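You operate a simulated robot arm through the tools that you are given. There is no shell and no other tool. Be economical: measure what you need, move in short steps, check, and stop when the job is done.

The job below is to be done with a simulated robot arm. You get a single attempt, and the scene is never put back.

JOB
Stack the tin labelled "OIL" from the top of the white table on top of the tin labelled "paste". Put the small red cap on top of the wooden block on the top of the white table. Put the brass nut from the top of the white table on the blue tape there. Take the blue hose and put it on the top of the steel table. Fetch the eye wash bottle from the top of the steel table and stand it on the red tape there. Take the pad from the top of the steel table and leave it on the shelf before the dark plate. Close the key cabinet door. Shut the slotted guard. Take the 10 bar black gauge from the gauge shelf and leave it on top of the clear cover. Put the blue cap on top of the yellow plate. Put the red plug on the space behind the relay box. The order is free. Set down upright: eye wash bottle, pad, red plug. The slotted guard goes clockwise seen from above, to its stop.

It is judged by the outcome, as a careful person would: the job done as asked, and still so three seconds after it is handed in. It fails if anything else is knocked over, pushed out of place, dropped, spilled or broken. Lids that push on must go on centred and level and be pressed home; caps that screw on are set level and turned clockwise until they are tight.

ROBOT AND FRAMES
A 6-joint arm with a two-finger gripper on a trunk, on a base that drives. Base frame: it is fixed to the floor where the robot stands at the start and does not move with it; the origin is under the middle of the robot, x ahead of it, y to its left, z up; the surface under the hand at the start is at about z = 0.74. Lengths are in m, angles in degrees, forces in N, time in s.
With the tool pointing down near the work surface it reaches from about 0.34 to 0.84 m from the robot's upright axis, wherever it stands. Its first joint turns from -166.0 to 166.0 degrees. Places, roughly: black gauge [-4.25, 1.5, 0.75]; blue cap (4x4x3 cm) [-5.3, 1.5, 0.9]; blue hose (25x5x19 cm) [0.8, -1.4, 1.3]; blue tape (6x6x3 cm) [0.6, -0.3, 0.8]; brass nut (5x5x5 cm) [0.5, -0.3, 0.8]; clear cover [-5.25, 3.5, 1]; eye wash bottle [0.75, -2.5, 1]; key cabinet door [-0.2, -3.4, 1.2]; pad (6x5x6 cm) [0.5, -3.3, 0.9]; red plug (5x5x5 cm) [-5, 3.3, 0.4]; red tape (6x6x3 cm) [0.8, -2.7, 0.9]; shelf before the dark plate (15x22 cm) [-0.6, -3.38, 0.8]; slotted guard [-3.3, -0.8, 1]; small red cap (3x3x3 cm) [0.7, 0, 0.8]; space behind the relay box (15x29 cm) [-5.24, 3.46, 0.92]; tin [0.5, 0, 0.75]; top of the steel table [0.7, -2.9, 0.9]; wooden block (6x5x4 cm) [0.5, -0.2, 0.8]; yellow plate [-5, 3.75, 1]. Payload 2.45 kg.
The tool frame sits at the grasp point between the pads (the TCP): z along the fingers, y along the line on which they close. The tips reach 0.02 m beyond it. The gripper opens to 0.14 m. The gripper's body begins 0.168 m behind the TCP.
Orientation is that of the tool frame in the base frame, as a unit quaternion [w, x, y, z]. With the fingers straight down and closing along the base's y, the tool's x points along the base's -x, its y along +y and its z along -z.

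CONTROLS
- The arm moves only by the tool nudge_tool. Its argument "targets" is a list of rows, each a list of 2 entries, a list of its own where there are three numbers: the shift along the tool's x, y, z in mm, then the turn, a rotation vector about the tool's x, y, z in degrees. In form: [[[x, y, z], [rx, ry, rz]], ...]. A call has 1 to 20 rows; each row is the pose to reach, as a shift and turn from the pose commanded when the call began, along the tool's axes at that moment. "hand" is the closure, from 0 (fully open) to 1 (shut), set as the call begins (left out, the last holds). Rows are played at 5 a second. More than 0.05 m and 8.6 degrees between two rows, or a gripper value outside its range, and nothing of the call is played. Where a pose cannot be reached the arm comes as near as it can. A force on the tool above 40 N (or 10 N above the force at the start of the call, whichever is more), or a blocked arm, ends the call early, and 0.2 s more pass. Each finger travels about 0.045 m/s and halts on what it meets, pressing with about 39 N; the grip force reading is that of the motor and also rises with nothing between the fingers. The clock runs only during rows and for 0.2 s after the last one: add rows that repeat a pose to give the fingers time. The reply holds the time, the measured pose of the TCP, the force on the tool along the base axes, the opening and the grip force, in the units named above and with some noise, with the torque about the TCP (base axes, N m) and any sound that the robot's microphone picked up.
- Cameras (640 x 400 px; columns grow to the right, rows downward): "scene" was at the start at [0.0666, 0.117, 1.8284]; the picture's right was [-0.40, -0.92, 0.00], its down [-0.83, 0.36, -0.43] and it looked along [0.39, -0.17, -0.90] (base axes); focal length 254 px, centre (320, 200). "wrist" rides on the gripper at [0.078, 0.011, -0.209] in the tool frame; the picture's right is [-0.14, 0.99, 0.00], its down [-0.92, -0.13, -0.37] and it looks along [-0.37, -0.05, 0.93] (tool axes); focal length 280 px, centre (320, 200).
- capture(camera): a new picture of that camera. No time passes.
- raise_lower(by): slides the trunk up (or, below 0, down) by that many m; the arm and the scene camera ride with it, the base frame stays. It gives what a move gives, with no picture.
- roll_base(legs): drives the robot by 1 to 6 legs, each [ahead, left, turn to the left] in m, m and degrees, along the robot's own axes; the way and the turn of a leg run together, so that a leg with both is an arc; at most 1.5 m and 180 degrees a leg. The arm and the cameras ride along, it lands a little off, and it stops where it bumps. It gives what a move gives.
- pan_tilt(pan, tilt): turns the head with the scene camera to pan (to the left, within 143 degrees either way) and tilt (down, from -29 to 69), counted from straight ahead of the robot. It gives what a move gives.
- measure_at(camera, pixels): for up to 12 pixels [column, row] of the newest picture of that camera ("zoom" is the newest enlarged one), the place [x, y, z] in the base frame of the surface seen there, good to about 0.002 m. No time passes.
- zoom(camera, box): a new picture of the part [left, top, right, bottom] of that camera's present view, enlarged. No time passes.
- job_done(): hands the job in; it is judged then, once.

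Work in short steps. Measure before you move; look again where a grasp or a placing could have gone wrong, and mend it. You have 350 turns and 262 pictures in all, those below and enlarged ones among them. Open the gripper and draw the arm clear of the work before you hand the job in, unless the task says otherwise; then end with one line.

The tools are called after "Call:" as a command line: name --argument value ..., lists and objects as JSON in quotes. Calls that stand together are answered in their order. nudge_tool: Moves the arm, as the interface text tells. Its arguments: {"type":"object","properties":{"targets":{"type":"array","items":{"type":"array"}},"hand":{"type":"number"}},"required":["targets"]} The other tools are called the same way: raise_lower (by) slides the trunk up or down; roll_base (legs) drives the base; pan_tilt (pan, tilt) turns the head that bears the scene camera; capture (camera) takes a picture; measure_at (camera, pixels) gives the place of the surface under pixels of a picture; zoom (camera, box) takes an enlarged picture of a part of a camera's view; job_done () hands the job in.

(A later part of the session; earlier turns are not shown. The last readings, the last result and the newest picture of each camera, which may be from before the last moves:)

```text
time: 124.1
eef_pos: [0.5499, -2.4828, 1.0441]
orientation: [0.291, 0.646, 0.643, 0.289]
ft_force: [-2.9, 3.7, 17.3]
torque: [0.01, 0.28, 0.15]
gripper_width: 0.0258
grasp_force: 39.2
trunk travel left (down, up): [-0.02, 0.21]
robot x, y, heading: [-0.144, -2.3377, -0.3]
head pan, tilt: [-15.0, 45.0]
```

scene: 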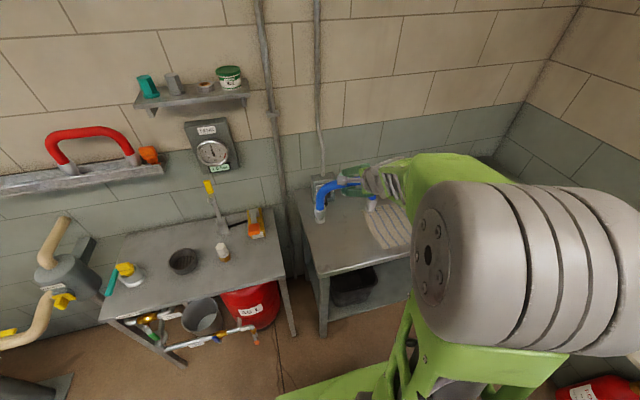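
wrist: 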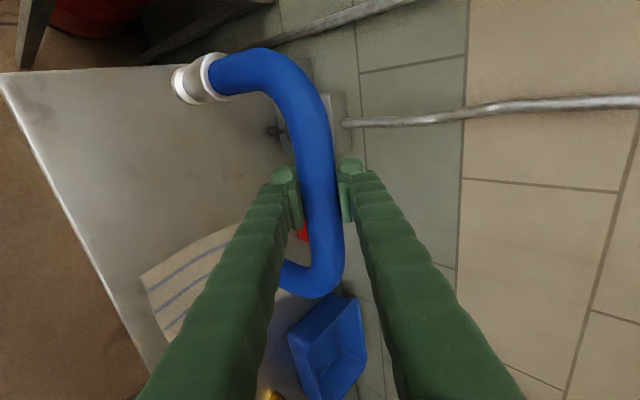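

Contact at 17 N. Ease up slightly, open, and withdraw along -tool z.

Call:
nudge_tool --targets '[[[0, 1.2, -1.1], [0, 0, 0]], [[0, 1.2, -1.1], [0, 0, 0]]]'

Call:
nudge_tool --targets '[[[0, 0, 0], [0, 0, 0]], [[0, 0, 0], [0, 0, 0]], [[0, 0, 0], [0, 0, 0]], [[0, 0, 0], [0, 0, 0]]]' --hand 0.5

Call:
nudge_tool --targets '[[[0, 0, -15], [0, 0, 0]], [[0, 0, -40], [0, 0, 0]], [[0, 0, -75], [0, 0, 0]], [[0, 0, -110], [0, 0, 0]], [[0, 0, -140], [0, 0, 0]]]'

Call:
capture --camera "scene"

Call:
capture --camera "wrist"

```text
time: 124.7
eef_pos: [0.5504, -2.4835, 1.0448]
orientation: [0.289, 0.648, 0.643, 0.288]
ft_force: [1.5, 2.7, 16.3]
torque: [-0.09, -0.54, 0.13]
gripper_width: 0.026
grasp_force: 39.1
trunk travel left (down, up): [-0.02, 0.21]
robot x, y, heading: [-0.1421, -2.3364, -0.5]
head pan, tilt: [-15.0, 45.0]
```

```text
time: 125.7
eef_pos: [0.5493, -2.485, 1.0422]
orientation: [0.289, 0.649, 0.643, 0.286]
ft_force: [-0.5, -1.0, 1.0]
torque: [-0.02, -0.02, 0.01]
gripper_width: 0.0701
grasp_force: 0.0
trunk travel left (down, up): [-0.02, 0.21]
robot x, y, heading: [-0.1412, -2.3375, -0.3]
head pan, tilt: [-15.0, 45.0]
```

```text
time: 126.9
eef_pos: [0.4438, -2.4842, 1.1372]
orientation: [0.289, 0.648, 0.644, 0.287]
ft_force: [-0.2, -0.4, 0.9]
torque: [0.03, 0.03, -0.03]
gripper_width: 0.0699
grasp_force: 0.0
trunk travel left (down, up): [-0.02, 0.21]
robot x, y, heading: [-0.1412, -2.338, -0.6]
head pan, tilt: [-15.0, 45.0]
```

```text
205 pictures are left
```

scene: 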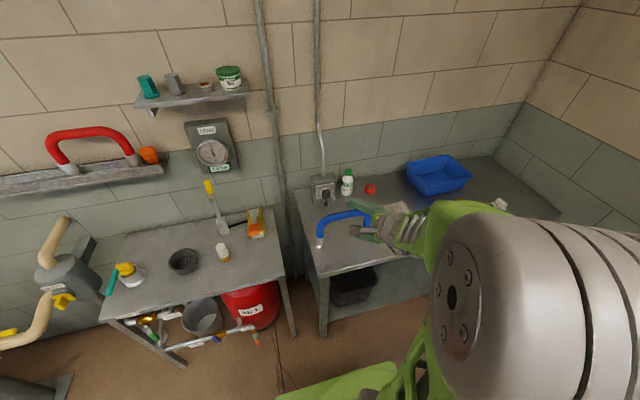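

```text
204 pictures are left
```

wrist: 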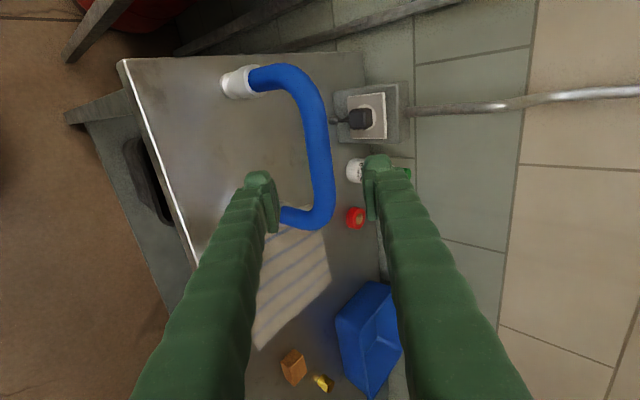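

Hose stands on the steel table. Next the eye wash bottle; zoom to see its dimensions and neighbours.

Call:
zoom --camera "scene" --box '[300, 155, 400, 225]'

Call:
measure_at --camera "scene" --pixels '[[348, 172], [342, 188], [347, 188], [353, 188], [333, 185], [333, 195], [326, 195], [370, 186], [364, 189], [376, 189], [370, 193], [312, 185]]'

```text
5.71 times, centred on (350, 190) of scene
```

zoom: 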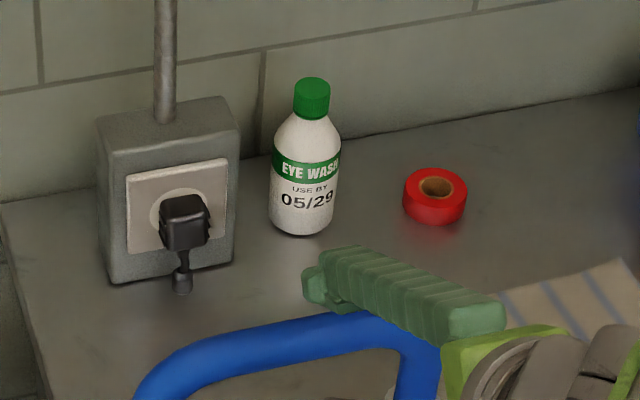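

```text
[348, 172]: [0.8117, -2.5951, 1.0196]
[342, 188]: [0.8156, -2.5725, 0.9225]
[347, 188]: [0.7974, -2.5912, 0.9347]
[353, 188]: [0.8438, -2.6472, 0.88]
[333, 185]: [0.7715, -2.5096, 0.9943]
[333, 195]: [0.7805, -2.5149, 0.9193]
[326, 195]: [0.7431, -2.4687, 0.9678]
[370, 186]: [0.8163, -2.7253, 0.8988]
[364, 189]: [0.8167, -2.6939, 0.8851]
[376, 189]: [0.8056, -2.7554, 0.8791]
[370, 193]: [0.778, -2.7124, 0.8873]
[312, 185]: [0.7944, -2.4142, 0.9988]
```

Bottle axis ≈ (0.823,-2.592), top 1.02. Turn the tool back to straight down (+48° about tool x) while rising a little.

Call:
nudge_tool --targets '[[[0, 5, -5], [8, 0, 0]], [[0, 10, -9], [16, 0, 0]], [[0, 15, -14], [24, 0, 0]], [[0, 20, -18], [32, 0, 0]], [[0, 26, -23], [40, 0, 0]], [[0, 30, -27], [48, 0, 0]], [[0, 30, -27], [48, 0, 0]]]'

Call:
nudge_tool --targets '[[[0, 0, 0], [0, 0, -8]], [[0, 0, 0], [0, 0, -16]], [[0, 0, 0], [0, 0, -24]], [[0, 0, 0], [0, 0, -32]], [[0, 0, 0], [0, 0, -40]], [[0, 0, 0], [0, 0, -48]], [[0, 0, 0], [0, 0, -56]], [[0, 0, 0], [0, 0, -64]], [[0, 0, 0], [0, 0, -72]], [[0, 0, 0], [0, 0, -80]], [[0, 0, 0], [0, 0, -88]], [[0, 0, 0], [0, 0, -89.5]], [[0, 0, 0], [0, 0, -89.5]]]'

```text
time: 128.5
eef_pos: [0.446, -2.483, 1.1778]
orientation: [0.0, 0.71, 0.704, -0.001]
ft_force: [1.0, -0.1, 0.2]
torque: [-0.02, 0.02, -0.01]
gripper_width: 0.07
grasp_force: 0.0
out of reach, approached as far as the arm can: row 2
trunk travel left (down, up): [-0.02, 0.21]
robot x, y, heading: [-0.1461, -2.3398, -0.4]
head pan, tilt: [-15.0, 45.0]
```

```text
time: 131.3
eef_pos: [0.4459, -2.4842, 1.1768]
orientation: [0.001, 0.008, 1.0, 0.0]
ft_force: [0.2, -0.1, -0.5]
torque: [0.03, 0.0, -0.04]
gripper_width: 0.0699
grasp_force: 0.0
trunk travel left (down, up): [-0.02, 0.21]
robot x, y, heading: [-0.1414, -2.3375, -0.1]
head pan, tilt: [-15.0, 45.0]
```

Tool points down. Drive right 0.26 m and forward 0.21 m.

Call:
roll_base --legs '[[0, -0.26, 0.3], [0.21, 0, 0]]'

Call:
capture --camera "wrist"

```text
time: 135.5
eef_pos: [0.6579, -2.7393, 1.1773]
orientation: [-0.001, 0.004, 1.0, 0.001]
ft_force: [1.0, 0.4, 0.6]
torque: [0.0, 0.06, -0.04]
gripper_width: 0.0699
grasp_force: 0.0
trunk travel left (down, up): [-0.02, 0.21]
robot x, y, heading: [0.0688, -2.5975, 0.2]
head pan, tilt: [-15.0, 45.0]
```

```text
202 pictures are left
```

wrist: 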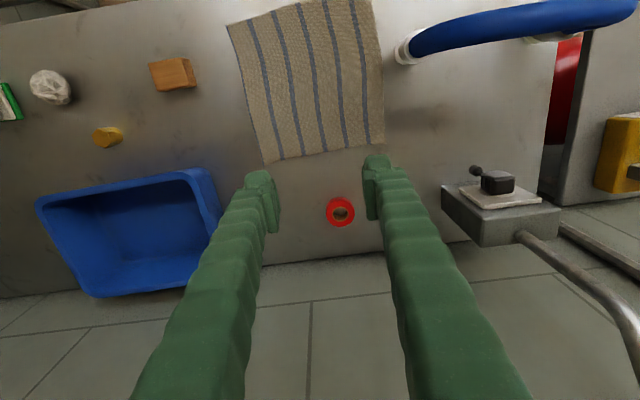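

Tape ring at (340,212). Measure, then shift toward the bottle.

Call:
measure_at --camera "wrist" --pixels '[[327, 213], [354, 213], [340, 199], [341, 227], [340, 205]]'

Call:
nudge_tool --targets '[[[-30, 30, 0], [0, 0, 0]], [[-60, 60, 0], [0, 0, 0]], [[-90, 90, 0], [0, 0, 0]], [[-105, 130, 0], [0, 0, 0]], [[-105, 140, 0], [0, 0, 0]]]' --hand 0.35

Call:
capture --camera "wrist"

```text
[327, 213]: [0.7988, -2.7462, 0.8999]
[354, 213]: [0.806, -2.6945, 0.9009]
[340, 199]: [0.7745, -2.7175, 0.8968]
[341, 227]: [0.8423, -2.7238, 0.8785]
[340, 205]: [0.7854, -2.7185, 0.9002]
```

```text
time: 136.7
eef_pos: [0.7656, -2.6001, 1.1767]
orientation: [0.0, 0.004, 1.0, 0.001]
ft_force: [-0.4, 0.0, -0.3]
torque: [-0.03, -0.02, 0.03]
gripper_width: 0.0909
grasp_force: 0.0
trunk travel left (down, up): [-0.02, 0.21]
robot x, y, heading: [0.064, -2.5998, 0.3]
head pan, tilt: [-15.0, 45.0]
```

```text
201 pictures are left
```

wrist: 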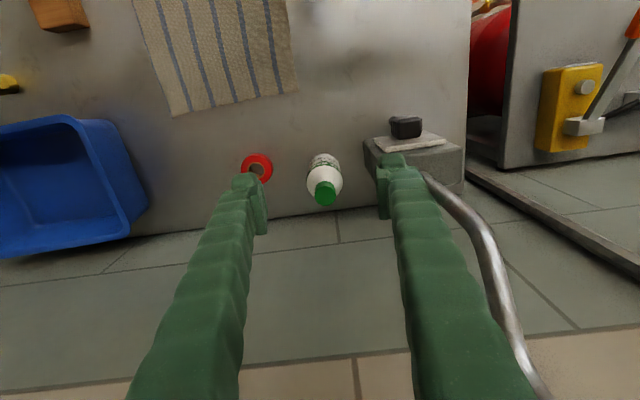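

Measure bottle cap, box top and conduit.

Call:
zoom --camera "wrist" --box '[230, 110, 480, 260]'

Call:
measure_at --camera "wrist" --pixels '[[326, 193], [317, 193], [336, 193], [326, 184], [326, 203], [310, 180], [342, 180], [425, 177], [445, 195], [460, 215], [490, 260], [380, 145]]'

```text
2.56 times, centred on (355, 185) of wrist
```

zoom: 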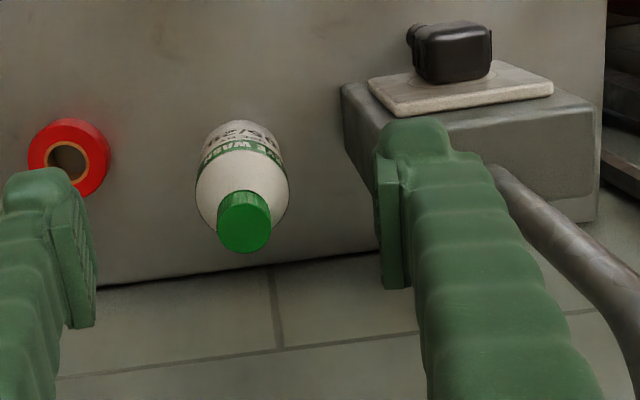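

```text
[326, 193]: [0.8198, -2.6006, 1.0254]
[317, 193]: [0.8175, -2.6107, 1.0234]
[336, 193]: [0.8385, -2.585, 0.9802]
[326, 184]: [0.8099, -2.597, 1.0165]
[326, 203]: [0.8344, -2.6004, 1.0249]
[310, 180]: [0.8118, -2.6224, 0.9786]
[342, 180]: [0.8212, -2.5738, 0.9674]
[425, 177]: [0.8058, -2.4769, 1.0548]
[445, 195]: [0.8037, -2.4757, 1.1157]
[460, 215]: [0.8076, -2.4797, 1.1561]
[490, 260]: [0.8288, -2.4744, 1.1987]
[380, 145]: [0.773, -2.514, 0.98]
```

Bottle axis (0.823,-2.599), box edge at y -2.514: fine with 0.09 opening. Align, then descend to z 0.94.

Call:
nudge_tool --targets '[[[-30, 0, 0], [0, 0, 0]], [[-57, 1, 0], [0, 0, 0]], [[-57, 1, 40], [0, 0, 0]], [[-57, 1, 80], [0, 0, 0]], [[-57, 1, 120], [0, 0, 0]], [[-57, 1, 160], [0, 0, 0]], [[-57, 1, 200], [0, 0, 0]], [[-57, 1, 237], [0, 0, 0]], [[-57, 1, 237], [0, 0, 0]]]'

Call:
capture --camera "wrist"

```text
time: 138.7
eef_pos: [0.8206, -2.6008, 0.9394]
orientation: [0.0, 0.004, 1.0, 0.001]
ft_force: [0.4, -0.3, -0.7]
torque: [0.04, 0.01, -0.02]
gripper_width: 0.0912
grasp_force: 0.0
trunk travel left (down, up): [-0.02, 0.21]
robot x, y, heading: [0.0681, -2.6005, -0.2]
head pan, tilt: [-15.0, 45.0]
```

```text
199 pictures are left
```

wrist: 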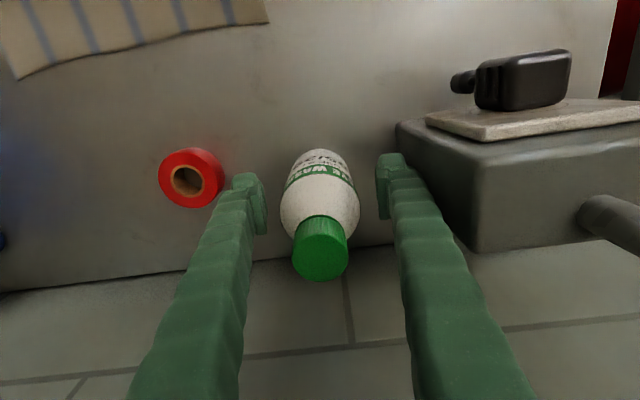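

Bottle is between the fingers. Close, then lift gently 45 mm.

Call:
nudge_tool --targets '[[[0, 0, 0], [0, 0, 0]], [[0, 0, 0], [0, 0, 0]], [[0, 0, 0], [0, 0, 0]], [[0, 0, 0], [0, 0, 0]], [[0, 0, 0], [0, 0, 0]]]' --hand 1.0

Call:
nudge_tool --targets '[[[0, 0, -2], [0, 0, 0]], [[0, 0, -5], [0, 0, 0]], [[0, 0, -10], [0, 0, 0]], [[0, 0, -17], [0, 0, 0]], [[0, 0, -25], [0, 0, 0]], [[0, 0, -34], [0, 0, 0]], [[0, 0, -42], [0, 0, 0]], [[0, 0, -45], [0, 0, 0]]]'

Call:
capture --camera "wrist"

```text
time: 139.9
eef_pos: [0.8217, -2.6015, 0.9389]
orientation: [-0.001, 0.004, 1.0, 0.0]
ft_force: [-0.4, 0.0, -0.8]
torque: [0.01, -0.01, -0.02]
gripper_width: 0.0579
grasp_force: 38.5
trunk travel left (down, up): [-0.02, 0.21]
robot x, y, heading: [0.0671, -2.5997, 0.1]
head pan, tilt: [-15.0, 45.0]
```

```text
time: 141.7
eef_pos: [0.8215, -2.5998, 0.9855]
orientation: [-0.001, 0.004, 1.0, -0.001]
ft_force: [-0.5, -0.6, -3.2]
torque: [-0.03, -0.02, -0.03]
gripper_width: 0.0579
grasp_force: 39.1
trunk travel left (down, up): [-0.02, 0.21]
robot x, y, heading: [0.0664, -2.5996, 0.3]
head pan, tilt: [-15.0, 45.0]
```

```text
198 pictures are left
```

wrist: 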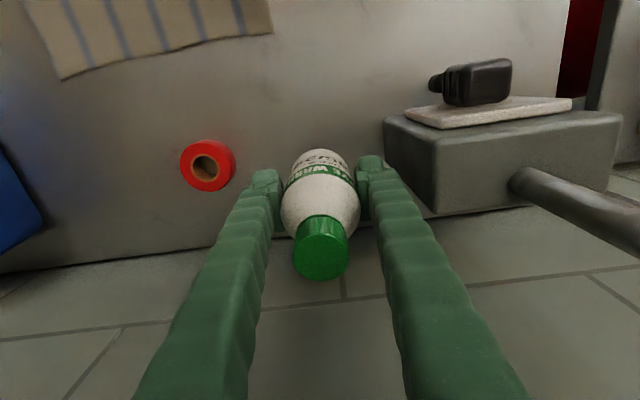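

Held. Measure bottle cap and the tape in this view.

Call:
measure_at --camera "wrist" --pixels '[[322, 238], [322, 275], [300, 248], [345, 246], [183, 167], [232, 162], [206, 143], [206, 189], [320, 222]]'

```text
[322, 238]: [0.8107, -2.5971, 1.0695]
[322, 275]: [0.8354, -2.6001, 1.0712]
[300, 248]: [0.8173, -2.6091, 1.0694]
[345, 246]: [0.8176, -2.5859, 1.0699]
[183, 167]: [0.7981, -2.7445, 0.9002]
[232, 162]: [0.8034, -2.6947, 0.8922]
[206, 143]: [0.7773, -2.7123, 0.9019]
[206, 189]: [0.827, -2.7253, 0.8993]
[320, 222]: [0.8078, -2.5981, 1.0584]
```

Bottle axis (0.8215,-2.598); tape centre (0.802,-2.720). Move across and lower 20 mm.

Call:
nudge_tool --targets '[[[2, -10, 0], [0, 0, 0]], [[6, -30, 0], [0, 0, 0]], [[10, -55, 0], [0, 0, 0]], [[14, -80, 0], [0, 0, 0]], [[18, -105, 0], [0, 0, 0]], [[19.5, -118, 0], [0, 0, 0]], [[19.5, -122, 0], [0, 0, 0]], [[19.5, -122, 8], [0, 0, 0]], [[19.5, -122, 16], [0, 0, 0]], [[19.5, -122, 21], [0, 0, 0]], [[19.5, -122, 21], [0, 0, 0]]]'

Call:
capture --camera "wrist"

```text
time: 144.1
eef_pos: [0.8004, -2.7202, 0.9641]
orientation: [0.0, 0.004, 1.0, -0.001]
ft_force: [-0.8, -0.4, -3.1]
torque: [0.03, 0.05, -0.01]
gripper_width: 0.058
grasp_force: 38.9
trunk travel left (down, up): [-0.02, 0.21]
robot x, y, heading: [0.0658, -2.599, 0.2]
head pan, tilt: [-15.0, 45.0]
```

```text
197 pictures are left
```

wrist: 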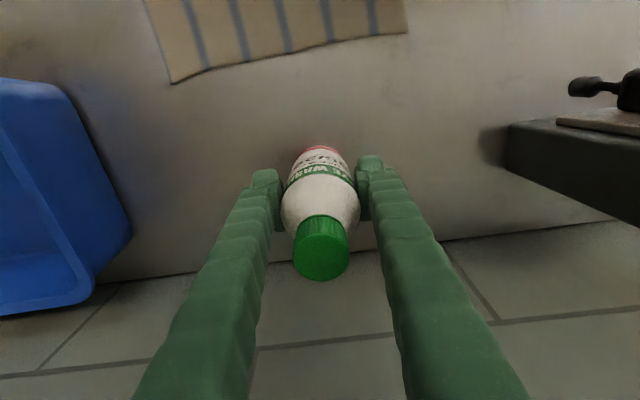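

Red ring just shows beneath the bottle. Creep down to contact.

Call:
nudge_tool --targets '[[[0, 0, 1.5], [0, 0, 0]], [[0, 0, 2.5], [0, 0, 0]], [[0, 0, 3.5], [0, 0, 0]], [[0, 0, 4.5], [0, 0, 0]]]'

Call:
pan_tilt --pan -5 --tilt 50

Call:
capture --camera "scene"

```text
time: 145.1
eef_pos: [0.8014, -2.7204, 0.961]
orientation: [0.001, 0.003, 1.0, 0.0]
ft_force: [0.1, 0.4, 7.7]
torque: [0.19, 0.04, -0.01]
gripper_width: 0.0583
grasp_force: 39.1
trunk travel left (down, up): [-0.02, 0.21]
robot x, y, heading: [0.066, -2.6, -0.0]
head pan, tilt: [-15.0, 45.0]
```

```text
time: 145.8
eef_pos: [0.8016, -2.7212, 0.9606]
orientation: [0.0, 0.003, 1.0, 0.0]
ft_force: [2.5, 1.7, 11.9]
torque: [0.2, -0.14, 0.02]
gripper_width: 0.0579
grasp_force: 39.5
trunk travel left (down, up): [-0.02, 0.21]
robot x, y, heading: [0.0663, -2.5957, -0.0]
head pan, tilt: [-5.0, 50.0]
```

```text
196 pictures are left
```

scene: 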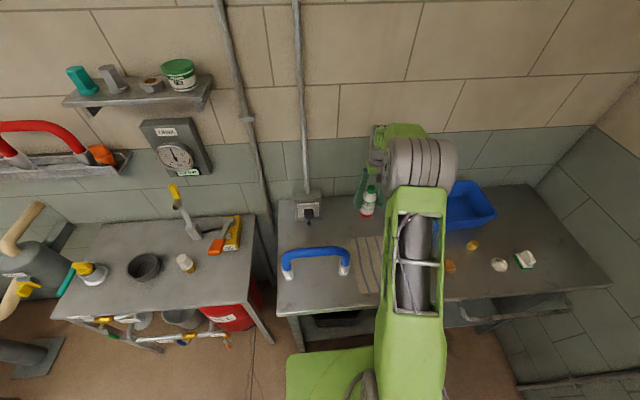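

In contact (~8–12 N). Zoom to confirm it sits on the ring.

Call:
zoom --camera "scene" --box '[340, 165, 400, 225]'

```text
6.67 times, centred on (370, 195) of scene
```

zoom: 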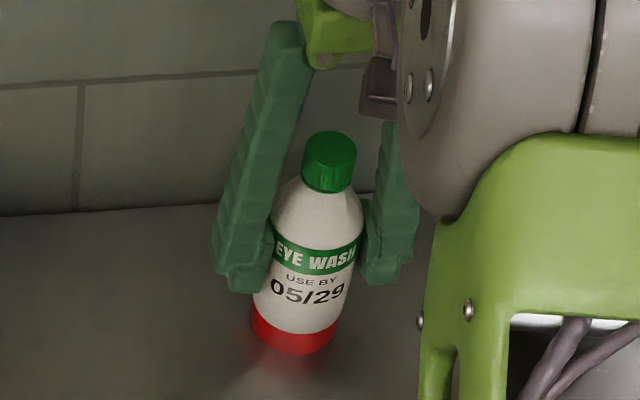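

Centred on the ring. Release to 0.09 opening and rise.

Call:
nudge_tool --targets '[[[0, 0, -1], [0, 0, 0]], [[0, 0, -1], [0, 0, 0]]]'

Call:
nudge_tool --targets '[[[0, 0, 0], [0, 0, 0]], [[0, 0, 0], [0, 0, 0]], [[0, 0, 0], [0, 0, 0]], [[0, 0, 0], [0, 0, 0]]]' --hand 0.3

Call:
nudge_tool --targets '[[[0, 0, -20], [0, 0, 0]], [[0, 0, -55], [0, 0, 0]], [[0, 0, -95], [0, 0, 0]], [[0, 0, -135], [0, 0, 0]], [[0, 0, -170], [0, 0, 0]]]'

Call:
capture --camera "wrist"

```text
time: 146.4
eef_pos: [0.8, -2.7195, 0.961]
orientation: [0.0, 0.003, 1.0, 0.0]
ft_force: [3.2, 1.3, 8.2]
torque: [0.08, -0.33, -0.03]
gripper_width: 0.0582
grasp_force: 39.3
trunk travel left (down, up): [-0.02, 0.21]
robot x, y, heading: [0.0667, -2.5996, 0.0]
head pan, tilt: [-5.0, 50.0]
```

```text
time: 147.4
eef_pos: [0.8009, -2.7214, 0.9608]
orientation: [0.0, 0.004, 1.0, 0.0]
ft_force: [0.3, 1.2, -0.7]
torque: [-0.01, -0.01, -0.02]
gripper_width: 0.0984
grasp_force: 0.1
trunk travel left (down, up): [-0.02, 0.21]
robot x, y, heading: [0.0698, -2.5989, -0.1]
head pan, tilt: [-5.0, 50.0]
```

```text
time: 148.6
eef_pos: [0.7984, -2.7214, 1.1325]
orientation: [0.0, 0.003, 1.0, 0.0]
ft_force: [0.1, -0.3, 0.3]
torque: [0.04, 0.01, -0.03]
gripper_width: 0.0979
grasp_force: 0.1
trunk travel left (down, up): [-0.02, 0.21]
robot x, y, heading: [0.0674, -2.5953, 0.1]
head pan, tilt: [-5.0, 50.0]
```

```text
194 pictures are left
```

wrist: 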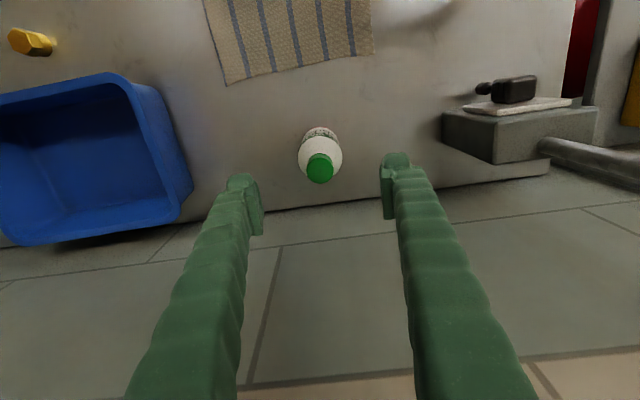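

Bottle stands on the tape. Draw the arm back 180 mm and drive toward the pad at (0.52,-3.24).

Call:
nudge_tool --targets '[[[40, 0, 0], [0, 0, 0]], [[80, 0, 0], [0, 0, 0]], [[120, 0, 0], [0, 0, 0]], [[160, 0, 0], [0, 0, 0]], [[180, 0, 0], [0, 0, 0]]]'

Call:
roll_base --legs '[[-0.08, -0.35, 0]]'

Call:
capture --camera "wrist"

```text
time: 149.8
eef_pos: [0.6206, -2.7206, 1.1297]
orientation: [0.0, 0.003, 1.0, -0.001]
ft_force: [0.7, 0.6, -0.4]
torque: [-0.03, -0.02, 0.02]
gripper_width: 0.098
grasp_force: 0.1
trunk travel left (down, up): [-0.02, 0.21]
robot x, y, heading: [0.0701, -2.5956, -0.1]
head pan, tilt: [-5.0, 50.0]
```

```text
time: 153.5
eef_pos: [0.5432, -3.0746, 1.1302]
orientation: [0.001, 0.0, 1.0, 0.0]
ft_force: [-0.6, 0.3, 0.4]
torque: [-0.01, 0.05, -0.02]
gripper_width: 0.0977
grasp_force: 0.0
trunk travel left (down, up): [-0.02, 0.21]
robot x, y, heading: [-0.0136, -2.9572, 0.4]
head pan, tilt: [-5.0, 50.0]
```

```text
193 pictures are left
```

wrist: 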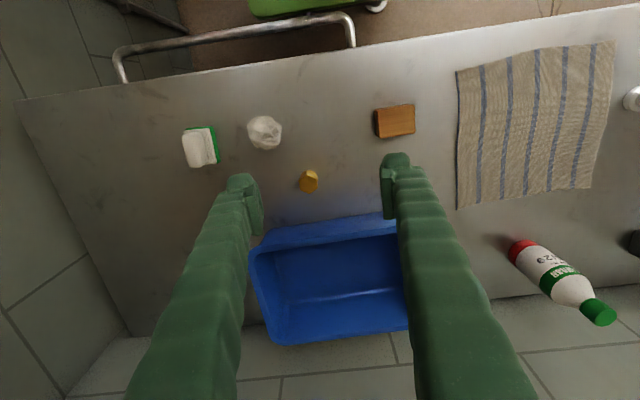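

Pad at (200,147), foil ball beside it. Zoom and measure.

Call:
zoom --camera "wrist" --box '[160, 100, 300, 190]'

Call:
measure_at --camera "wrist" --pixels '[[187, 136], [208, 135], [188, 163], [214, 160], [213, 128], [218, 158], [199, 148], [264, 132], [250, 130], [215, 145], [220, 150]]'

```text
4.44 times, centred on (230, 145) of wrist
```

zoom: 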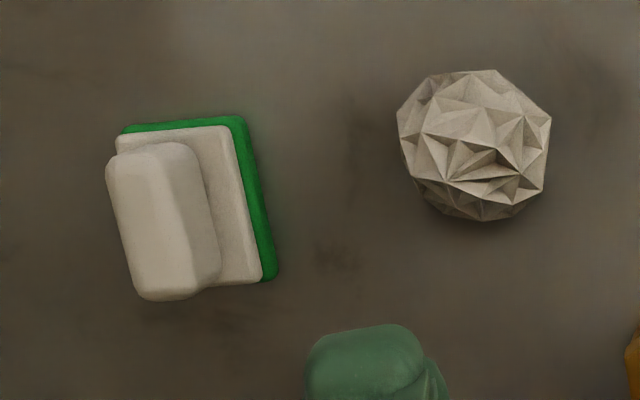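

```text
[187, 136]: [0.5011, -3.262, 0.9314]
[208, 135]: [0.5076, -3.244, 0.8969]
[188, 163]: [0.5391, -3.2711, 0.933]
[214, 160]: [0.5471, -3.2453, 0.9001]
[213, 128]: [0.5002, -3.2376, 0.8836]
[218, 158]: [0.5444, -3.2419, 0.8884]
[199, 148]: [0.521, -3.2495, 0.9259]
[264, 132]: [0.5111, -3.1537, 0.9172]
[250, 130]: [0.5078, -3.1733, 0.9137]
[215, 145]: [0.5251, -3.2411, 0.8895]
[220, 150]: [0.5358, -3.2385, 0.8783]
```

Measure the handle top outline in the zoom.

Call:
measure_at --camera "zoom" --pixels '[[115, 200], [155, 200], [190, 200], [205, 200], [145, 155], [175, 285], [240, 200], [262, 200], [150, 220]]'

```text
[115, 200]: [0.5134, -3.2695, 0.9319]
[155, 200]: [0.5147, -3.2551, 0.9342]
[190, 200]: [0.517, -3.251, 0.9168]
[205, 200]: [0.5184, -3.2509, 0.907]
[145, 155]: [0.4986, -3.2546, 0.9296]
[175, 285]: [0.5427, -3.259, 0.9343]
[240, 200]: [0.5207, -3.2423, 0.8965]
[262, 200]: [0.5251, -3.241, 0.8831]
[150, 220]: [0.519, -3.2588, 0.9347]
```

Handle centre (0.521,-3.261), top 0.935. Move above it, then descend to z 0.924 with a -5° turn.

Call:
nudge_tool --targets '[[[5, -45, 0], [0, 0, -2]], [[10, -90, 0], [0, 0, -5]], [[16, -135, 0], [0, 0, -5]], [[22, -175, 10], [0, 0, -5]], [[22, -186, 40], [0, 0, -5]], [[22, -186, 80], [0, 0, -5]], [[22, -186, 120], [0, 0, -5]], [[22, -186, 150], [0, 0, -5]], [[22, -186, 150], [0, 0, -5]]]' --hand 0.5

Call:
capture --camera "wrist"

```text
time: 155.5
eef_pos: [0.522, -3.2581, 0.9805]
orientation: [0.0, -0.043, 0.999, 0.0]
ft_force: [-1.2, 0.2, -0.2]
torque: [-0.03, 0.0, 0.02]
gripper_width: 0.0699
grasp_force: 0.1
trunk travel left (down, up): [-0.02, 0.21]
robot x, y, heading: [-0.0135, -2.9545, 0.4]
head pan, tilt: [-5.0, 50.0]
```

```text
191 pictures are left
```

wrist: 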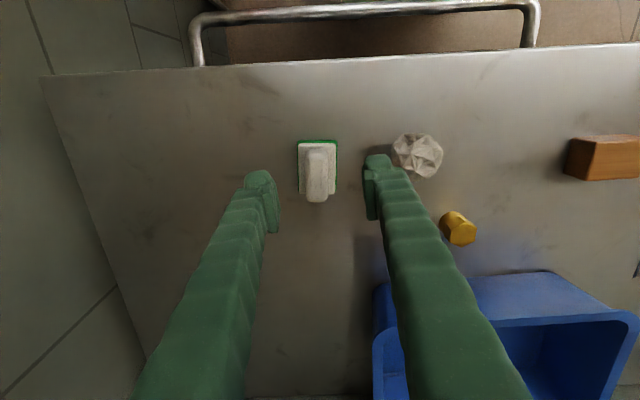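

Well aligned. Descend 56 mm and close.

Call:
nudge_tool --targets '[[[0, -2, 25], [0, 0, 0]], [[0, -2, 45], [0, 0, 0]], [[0, -2, 56], [0, 0, 0]], [[0, -2, 56], [0, 0, 0]]]'

Call:
nudge_tool --targets '[[[0, 0, 0], [0, 0, 0]], [[0, 0, 0], [0, 0, 0]], [[0, 0, 0], [0, 0, 0]], [[0, 0, 0], [0, 0, 0]], [[0, 0, 0], [0, 0, 0]]]' --hand 1.0

Call:
nudge_tool --targets '[[[0, 0, -3], [0, 0, 0]], [[0, 0, -10], [0, 0, 0]], [[0, 0, -25], [0, 0, 0]], [[0, 0, -45], [0, 0, 0]], [[0, 0, -70], [0, 0, 0]], [[0, 0, -95], [0, 0, 0]], [[0, 0, -120], [0, 0, 0]]]'

Call:
capture --camera "wrist"

```text
time: 156.5
eef_pos: [0.5224, -3.2615, 0.9261]
orientation: [0.0, -0.044, 0.999, 0.0]
ft_force: [0.1, -0.3, -0.6]
torque: [0.0, -0.02, 0.01]
gripper_width: 0.0699
grasp_force: 0.0
trunk travel left (down, up): [-0.02, 0.21]
robot x, y, heading: [-0.0139, -2.9595, 0.6]
head pan, tilt: [-5.0, 50.0]
```

```text
time: 157.7
eef_pos: [0.5219, -3.2611, 0.9255]
orientation: [0.001, -0.044, 0.999, -0.001]
ft_force: [-0.2, 0.4, 0.0]
torque: [0.04, -0.02, 0.01]
gripper_width: 0.0206
grasp_force: 38.8
trunk travel left (down, up): [-0.02, 0.21]
robot x, y, heading: [-0.0106, -2.9572, 0.6]
head pan, tilt: [-5.0, 50.0]
```

```text
time: 159.3
eef_pos: [0.5207, -3.2608, 1.0459]
orientation: [0.0, -0.044, 0.999, 0.0]
ft_force: [0.3, 1.2, -0.6]
torque: [-0.02, 0.0, 0.02]
gripper_width: 0.0205
grasp_force: 39.0
trunk travel left (down, up): [-0.02, 0.21]
robot x, y, heading: [-0.0134, -2.9581, 0.4]
head pan, tilt: [-5.0, 50.0]
```

```text
190 pictures are left
```

wrist: 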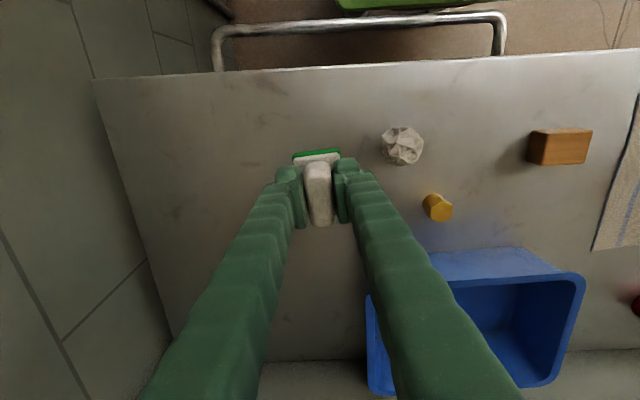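

Pad lifted. Look toward the shelf at (-0.6,-3.38).

Call:
pan_tilt --pan -135 --tilt 50

Call:
capture --camera "scene"

```text
time: 161.4
eef_pos: [0.5213, -3.2606, 1.0454]
orientation: [0.0, -0.043, 0.999, -0.001]
ft_force: [-0.6, 0.2, -0.9]
torque: [-0.01, 0.0, 0.0]
gripper_width: 0.0204
grasp_force: 39.1
trunk travel left (down, up): [-0.02, 0.21]
robot x, y, heading: [-0.0124, -2.9543, 0.2]
head pan, tilt: [-135.0, 50.0]
```

```text
189 pictures are left
```

scene: 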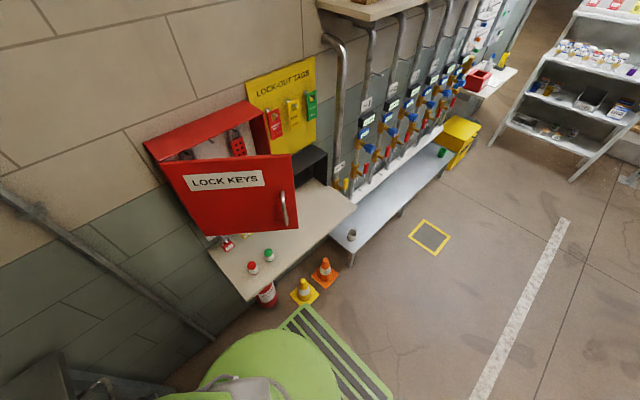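

Zoom on the shelf and cabinet and measure the dark plate and shelf region.

Call:
zoom --camera "scene" --box '[140, 50, 370, 310]'

Call:
measure_at --camera "scene" --pixels '[[330, 205], [352, 210], [310, 185], [312, 160], [248, 298], [220, 255], [300, 235], [165, 165], [292, 158], [298, 225], [283, 210], [150, 150]]'

```text
1.54 times, centred on (255, 180) of scene
```

zoom: 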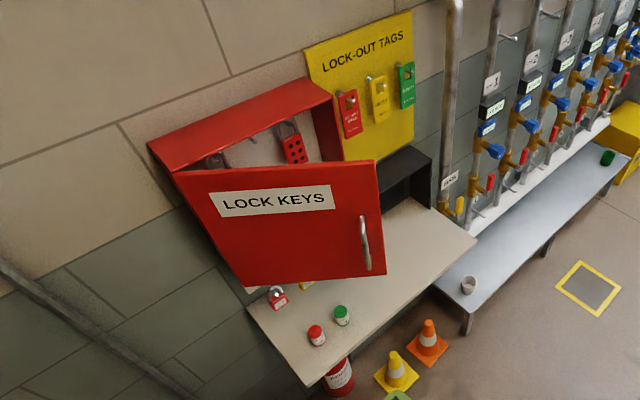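

```text
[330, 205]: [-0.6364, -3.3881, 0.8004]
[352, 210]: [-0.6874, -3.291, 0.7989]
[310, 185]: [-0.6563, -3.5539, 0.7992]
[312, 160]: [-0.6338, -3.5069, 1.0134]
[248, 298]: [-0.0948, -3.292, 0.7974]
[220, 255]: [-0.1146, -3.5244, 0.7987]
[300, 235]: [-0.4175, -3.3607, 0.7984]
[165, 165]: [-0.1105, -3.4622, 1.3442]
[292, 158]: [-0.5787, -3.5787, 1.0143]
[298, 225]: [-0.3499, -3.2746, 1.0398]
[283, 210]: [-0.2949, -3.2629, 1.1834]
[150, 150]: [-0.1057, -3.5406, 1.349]
```

Shelf spot is (-0.60,-3.38), z 0.80; the cabinet door hinges at x≈-0.11 and its free edge hangs at (-0.34,-3.27). Bring the arm to straight ahead first.

Call:
nudge_tool --targets '[[[0, 40, -10], [0, 0, 1]], [[0, 85, -20], [0, 0, 3]], [[0, 130, -30], [0, 0, 5]], [[0, 175, -30], [0, 0, 5]], [[0, 220, -30], [0, 0, 5]], [[0, 265, -30], [0, 0, 5]], [[0, 300, -30], [0, 0, 5]], [[0, 300, -30], [0, 0, 5]]]'

Call:
roll_base --legs '[[-0.6, 0.45, 0], [0, 0, -90]]'

Call:
pan_tilt --pan 0 --tilt 45

Call:
capture --camera "scene"

Call:
capture --camera "wrist"

```text
time: 163.2
eef_pos: [0.4954, -2.9618, 1.0749]
orientation: [-0.001, 0.0, 1.0, 0.0]
ft_force: [0.3, 0.2, -1.0]
torque: [-0.02, 0.01, -0.02]
gripper_width: 0.0202
grasp_force: 38.8
trunk travel left (down, up): [-0.02, 0.21]
robot x, y, heading: [-0.009, -2.9549, 0.7]
head pan, tilt: [-135.0, 50.0]
```

```text
time: 171.5
eef_pos: [-0.6052, -3.0156, 1.0736]
orientation: [0.001, 0.7, 0.715, 0.0]
ft_force: [0.1, -0.3, -1.1]
torque: [0.02, -0.03, 0.01]
gripper_width: 0.0204
grasp_force: 39.4
trunk travel left (down, up): [-0.02, 0.21]
robot x, y, heading: [-0.6107, -2.5142, -88.3]
head pan, tilt: [-135.0, 50.0]
```

```text
time: 173.7
eef_pos: [-0.6048, -3.0157, 1.0738]
orientation: [0.0, 0.701, 0.713, 0.0]
ft_force: [-0.2, -0.2, -0.3]
torque: [0.03, -0.02, 0.01]
gripper_width: 0.0204
grasp_force: 38.7
trunk travel left (down, up): [-0.02, 0.21]
robot x, y, heading: [-0.6079, -2.5082, -88.2]
head pan, tilt: [0.0, 45.0]
```

```text
187 pictures are left
```

scene: 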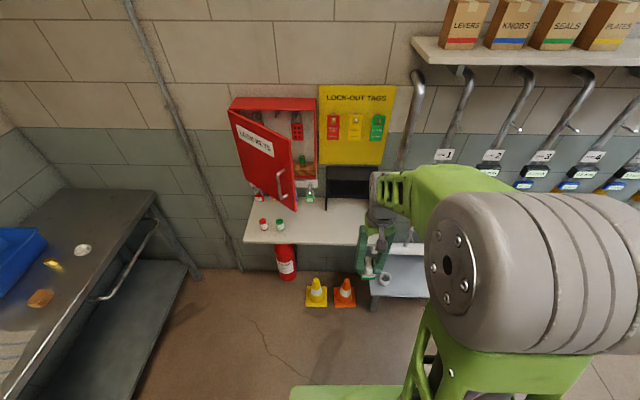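

```text
186 pictures are left
```

wrist: 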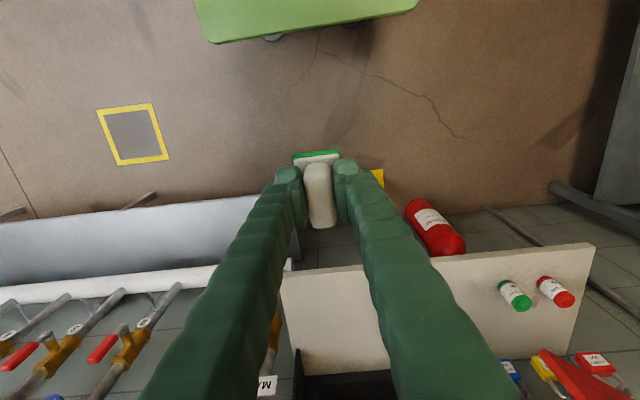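

Measure cones and shelf edges before approaching.

Call:
measure_at --camera "scene" --pixels '[[316, 303], [346, 303], [330, 240], [275, 240], [370, 190], [345, 195], [345, 215], [283, 170], [292, 200], [246, 240], [385, 290], [415, 100]]'

Call:
zoom --camera "scene" --box '[220, 80, 420, 260]'

```text
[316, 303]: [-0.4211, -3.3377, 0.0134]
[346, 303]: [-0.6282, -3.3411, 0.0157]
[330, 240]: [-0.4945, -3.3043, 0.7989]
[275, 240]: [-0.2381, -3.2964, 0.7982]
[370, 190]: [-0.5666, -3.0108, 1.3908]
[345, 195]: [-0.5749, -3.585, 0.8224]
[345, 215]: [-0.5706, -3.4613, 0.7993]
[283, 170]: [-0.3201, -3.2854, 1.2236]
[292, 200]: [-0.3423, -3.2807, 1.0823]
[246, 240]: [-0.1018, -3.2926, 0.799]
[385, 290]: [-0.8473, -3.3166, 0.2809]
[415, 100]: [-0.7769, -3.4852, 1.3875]
```

```text
2.22 times, centred on (320, 170) of scene
```

zoom: 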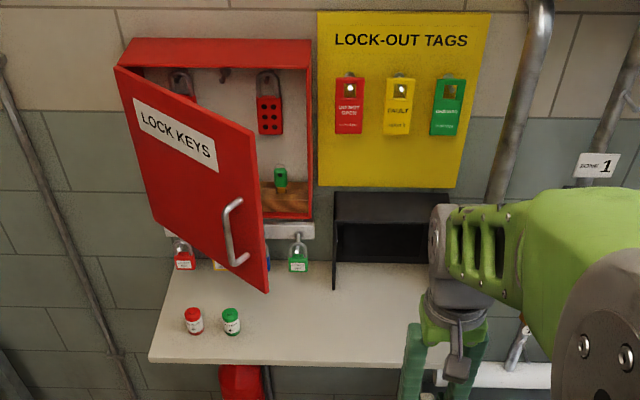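

Path is clear (cones at y≈-3.34). Advance 0.2 m and trim heading.

Call:
roll_base --legs '[[0.2, 0, -1.7]]'

Call:
capture --camera "wrist"

```text
time: 175.3
eef_pos: [-0.6168, -3.2134, 1.0749]
orientation: [0.0, 0.711, 0.704, 0.001]
ft_force: [0.8, 0.2, -0.8]
torque: [0.05, 0.02, -0.02]
gripper_width: 0.0206
grasp_force: 38.9
trunk travel left (down, up): [-0.02, 0.21]
robot x, y, heading: [-0.6042, -2.7062, -90.1]
head pan, tilt: [0.0, 45.0]
```

```text
184 pictures are left
```

wrist: 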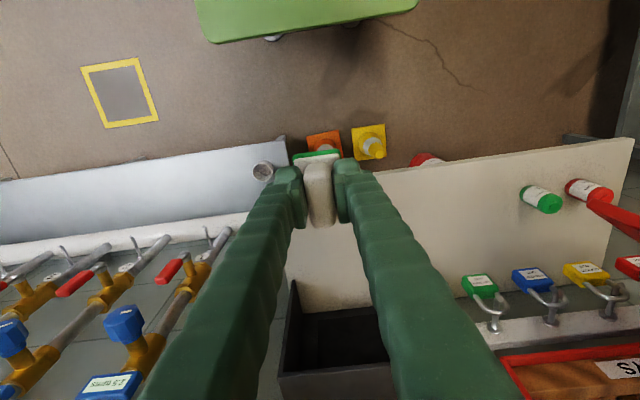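

Move forward 167 mm over the shelf, then descend to TCP 0.86.

Call:
nudge_tool --targets '[[[-40, 4, 0], [0, 0, 0]], [[-80, 8, 0], [0, 0, 0]], [[-120, 12, 0], [0, 0, 0]], [[-155, 15, 0], [0, 0, 0]], [[-167, 15, 20], [0, 0, 0]], [[-167, 15, 60], [0, 0, 0]], [[-167, 15, 100], [0, 0, 0]], [[-167, 15, 140], [0, 0, 0]], [[-167, 15, 180], [0, 0, 0]], [[-167, 15, 205], [0, 0, 0]], [[-167, 15, 215], [0, 0, 0]], [[-167, 15, 215], [0, 0, 0]]]'

Call:
capture --camera "scene"

Call:
capture --camera "wrist"

```text
time: 177.9
eef_pos: [-0.6026, -3.3806, 0.8594]
orientation: [0.0, 0.711, 0.704, 0.0]
ft_force: [-0.8, 0.2, -0.2]
torque: [-0.02, -0.04, 0.02]
gripper_width: 0.0203
grasp_force: 39.6
trunk travel left (down, up): [-0.02, 0.21]
robot x, y, heading: [-0.6041, -2.7066, -89.7]
head pan, tilt: [0.0, 45.0]
```

```text
183 pictures are left
```

scene: 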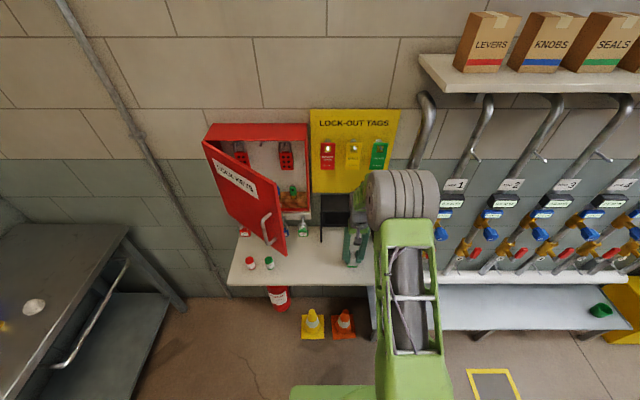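

```text
182 pictures are left
```

wrist: 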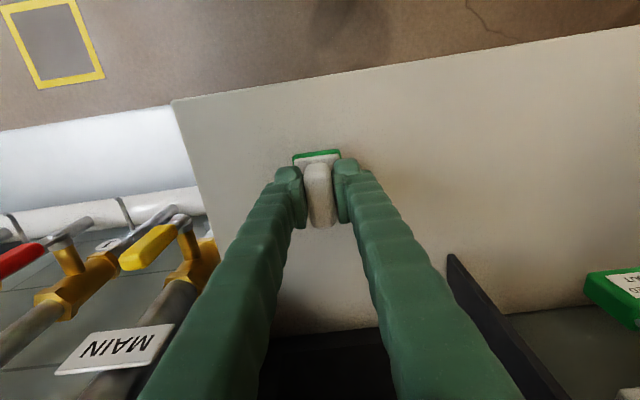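

Pad is over the shelf in front of the dark box. Creep down to contact.

Call:
nudge_tool --targets '[[[0, 0, 6], [0, 0, 0]], [[0, 0, 10], [0, 0, 0]], [[0, 0, 12], [0, 0, 0]], [[0, 0, 13.5], [0, 0, 0]], [[0, 0, 15], [0, 0, 0]]]'

```text
time: 179.1
eef_pos: [-0.6032, -3.3801, 0.8452]
orientation: [0.001, 0.711, 0.704, 0.0]
ft_force: [-0.2, 2.1, 3.8]
torque: [0.01, -0.01, -0.03]
gripper_width: 0.0203
grasp_force: 38.6
trunk travel left (down, up): [-0.02, 0.21]
robot x, y, heading: [-0.6082, -2.7076, -90.0]
head pan, tilt: [0.0, 45.0]
```

Contact at expected height. Release and rise.

Call:
nudge_tool --targets '[[[0, 0, 0.3], [0, 0, 0]], [[0, 0, 0.3], [0, 0, 0]], [[0, 0, 0.3], [0, 0, 0]], [[0, 0, 0.3], [0, 0, 0]]]' --hand 0.5

Call:
nudge_tool --targets '[[[0, 0, -20], [0, 0, 0]], [[0, 0, -60], [0, 0, 0]], [[0, 0, -100], [0, 0, 0]], [[0, 0, -140], [0, 0, 0]], [[0, 0, -180], [0, 0, 0]], [[0, 0, -210], [0, 0, 0]], [[45, 0, -210], [0, 0, 0]], [[90, 0, -210], [0, 0, 0]]]'

Call:
capture --camera "wrist"

Call:
capture --camera "scene"

```text
time: 180.1
eef_pos: [-0.6034, -3.3794, 0.8444]
orientation: [0.001, 0.71, 0.704, -0.001]
ft_force: [-0.2, 0.4, 0.4]
torque: [-0.04, -0.02, 0.01]
gripper_width: 0.0699
grasp_force: 0.2
trunk travel left (down, up): [-0.02, 0.21]
robot x, y, heading: [-0.6058, -2.7114, -89.9]
head pan, tilt: [0.0, 45.0]
```

```text
time: 181.9
eef_pos: [-0.6023, -3.29, 1.0536]
orientation: [0.0, 0.711, 0.704, -0.001]
ft_force: [-0.3, 0.9, -0.1]
torque: [-0.03, -0.01, 0.01]
gripper_width: 0.07
grasp_force: 0.0
trunk travel left (down, up): [-0.02, 0.21]
robot x, y, heading: [-0.6063, -2.7057, -90.1]
head pan, tilt: [0.0, 45.0]
```

```text
181 pictures are left
```

wrist: 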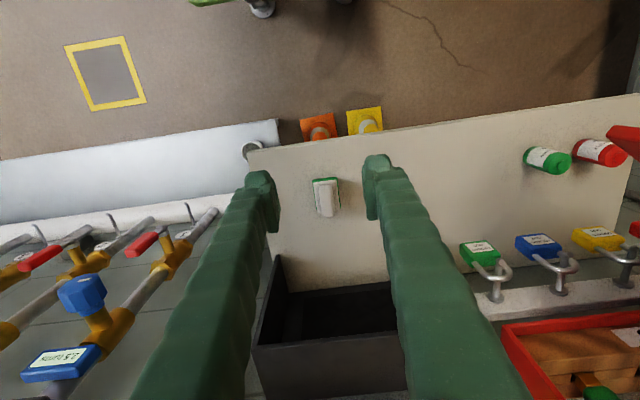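

```text
180 pictures are left
```

scene: 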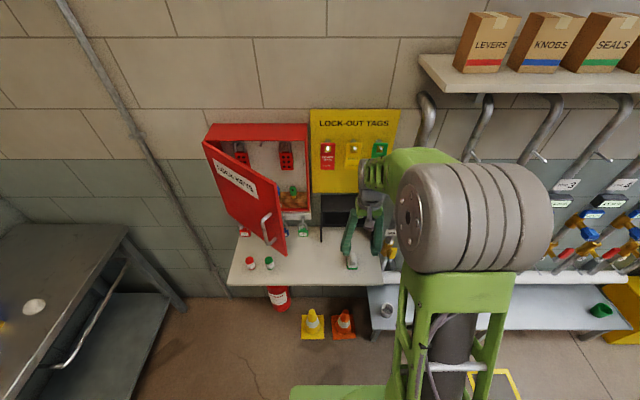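

Pad stands on the shelf. For the door (hinge x≈-0.11, free edge (-0.34,-3.275)), back off and shift left, raise trunk, then tilt the closed fingers forward.

Call:
roll_base --legs '[[-0.16, 0, 0], [0, 0.27, 0]]'

Call:
raise_lower --by 0.18

Call:
nudge_tool --targets '[[[0, 0, 0], [0, -8, 0]], [[0, 0, 0], [0, -16, 0]], [[0, 0, 0], [0, -24, 0]], [[0, 0, 0], [0, -32, 0]], [[0, 0, 0], [0, -40, 0]], [[0, 0, 0], [0, -48, 0]], [[0, 0, 0], [0, -56, 0]], [[0, 0, 0], [0, -60, 0]], [[0, 0, 0], [0, -60, 0]]]' --hand 1.0

Call:
capture --camera "scene"

```text
time: 185.8
eef_pos: [-0.3415, -3.1302, 1.0547]
orientation: [0.0, 0.712, 0.702, -0.001]
ft_force: [1.3, 0.1, 0.3]
torque: [-0.02, 0.01, 0.02]
gripper_width: 0.0704
grasp_force: 0.1
trunk travel left (down, up): [-0.02, 0.21]
robot x, y, heading: [-0.3449, -2.5438, -90.1]
head pan, tilt: [0.0, 45.0]
```

```text
time: 187.8
eef_pos: [-0.341, -3.1305, 1.2349]
orientation: [-0.001, 0.712, 0.702, 0.0]
ft_force: [0.7, 0.0, -0.2]
torque: [-0.03, 0.0, -0.04]
gripper_width: 0.0698
grasp_force: 0.1
trunk travel left (down, up): [-0.2, 0.03]
robot x, y, heading: [-0.3388, -2.5487, -90.2]
head pan, tilt: [0.0, 45.0]
```

```text
time: 189.8
eef_pos: [-0.3391, -3.2017, 1.2429]
orientation: [0.35, 0.617, 0.608, -0.357]
ft_force: [0.3, -0.2, 0.1]
torque: [-0.02, -0.01, -0.03]
gripper_width: 0.0
grasp_force: 29.6
out of reach, approached as far as the arm can: row 6, 7, 8, 9
trunk travel left (down, up): [-0.2, 0.03]
robot x, y, heading: [-0.3441, -2.547, -90.3]
head pan, tilt: [0.0, 45.0]
```

```text
179 pictures are left
```

scene: 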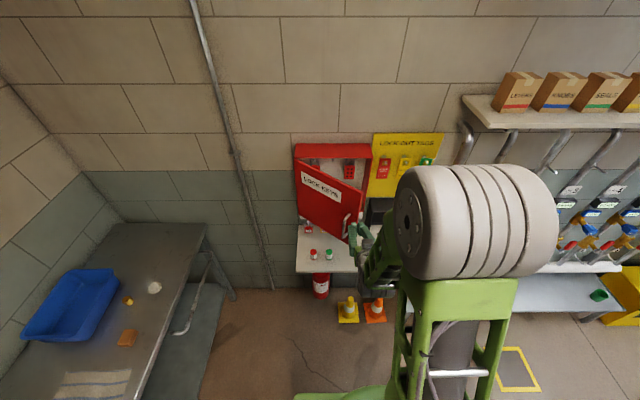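

Tool is tilted as wanted at (-0.339,-3.202,1.243). Check the wrist view.

Call:
capture --camera "wrist"

Call:
zoom --camera "scene" --box '[280, 130, 400, 260]'

```text
178 pictures are left
```

wrist: 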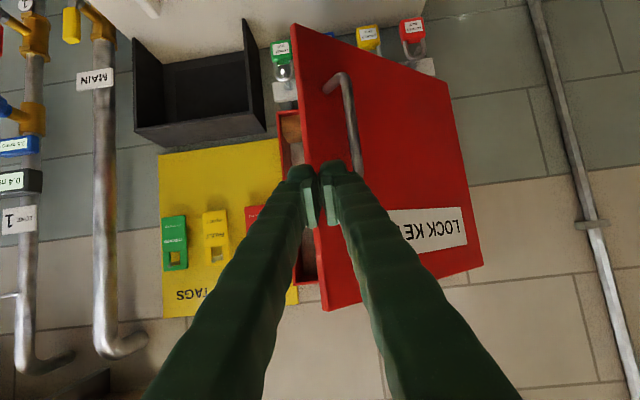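

```text
3.08 times, centred on (340, 195) of scene
```

zoom: 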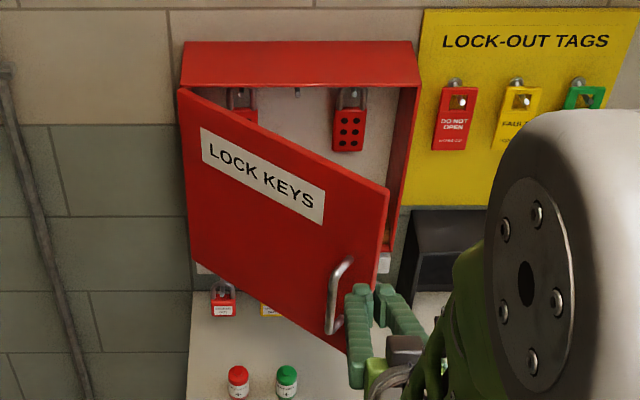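

Measure the door's free edge, handle and cabinet edge in the wrist view.

Call:
measure_at --camera "wrist" --pixels '[[300, 60], [310, 130], [340, 90], [355, 160], [330, 295], [380, 130], [400, 190], [445, 90], [480, 265], [285, 140], [340, 275], [312, 160]]'

```text
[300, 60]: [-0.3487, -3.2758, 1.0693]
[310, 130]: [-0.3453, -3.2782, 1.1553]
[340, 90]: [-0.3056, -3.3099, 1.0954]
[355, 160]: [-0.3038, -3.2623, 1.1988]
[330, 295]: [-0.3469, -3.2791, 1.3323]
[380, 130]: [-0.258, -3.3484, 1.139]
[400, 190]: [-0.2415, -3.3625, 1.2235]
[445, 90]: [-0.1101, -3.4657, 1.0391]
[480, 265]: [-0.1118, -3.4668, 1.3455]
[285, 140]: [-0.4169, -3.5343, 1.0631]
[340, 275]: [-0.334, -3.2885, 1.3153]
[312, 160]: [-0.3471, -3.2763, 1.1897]
```

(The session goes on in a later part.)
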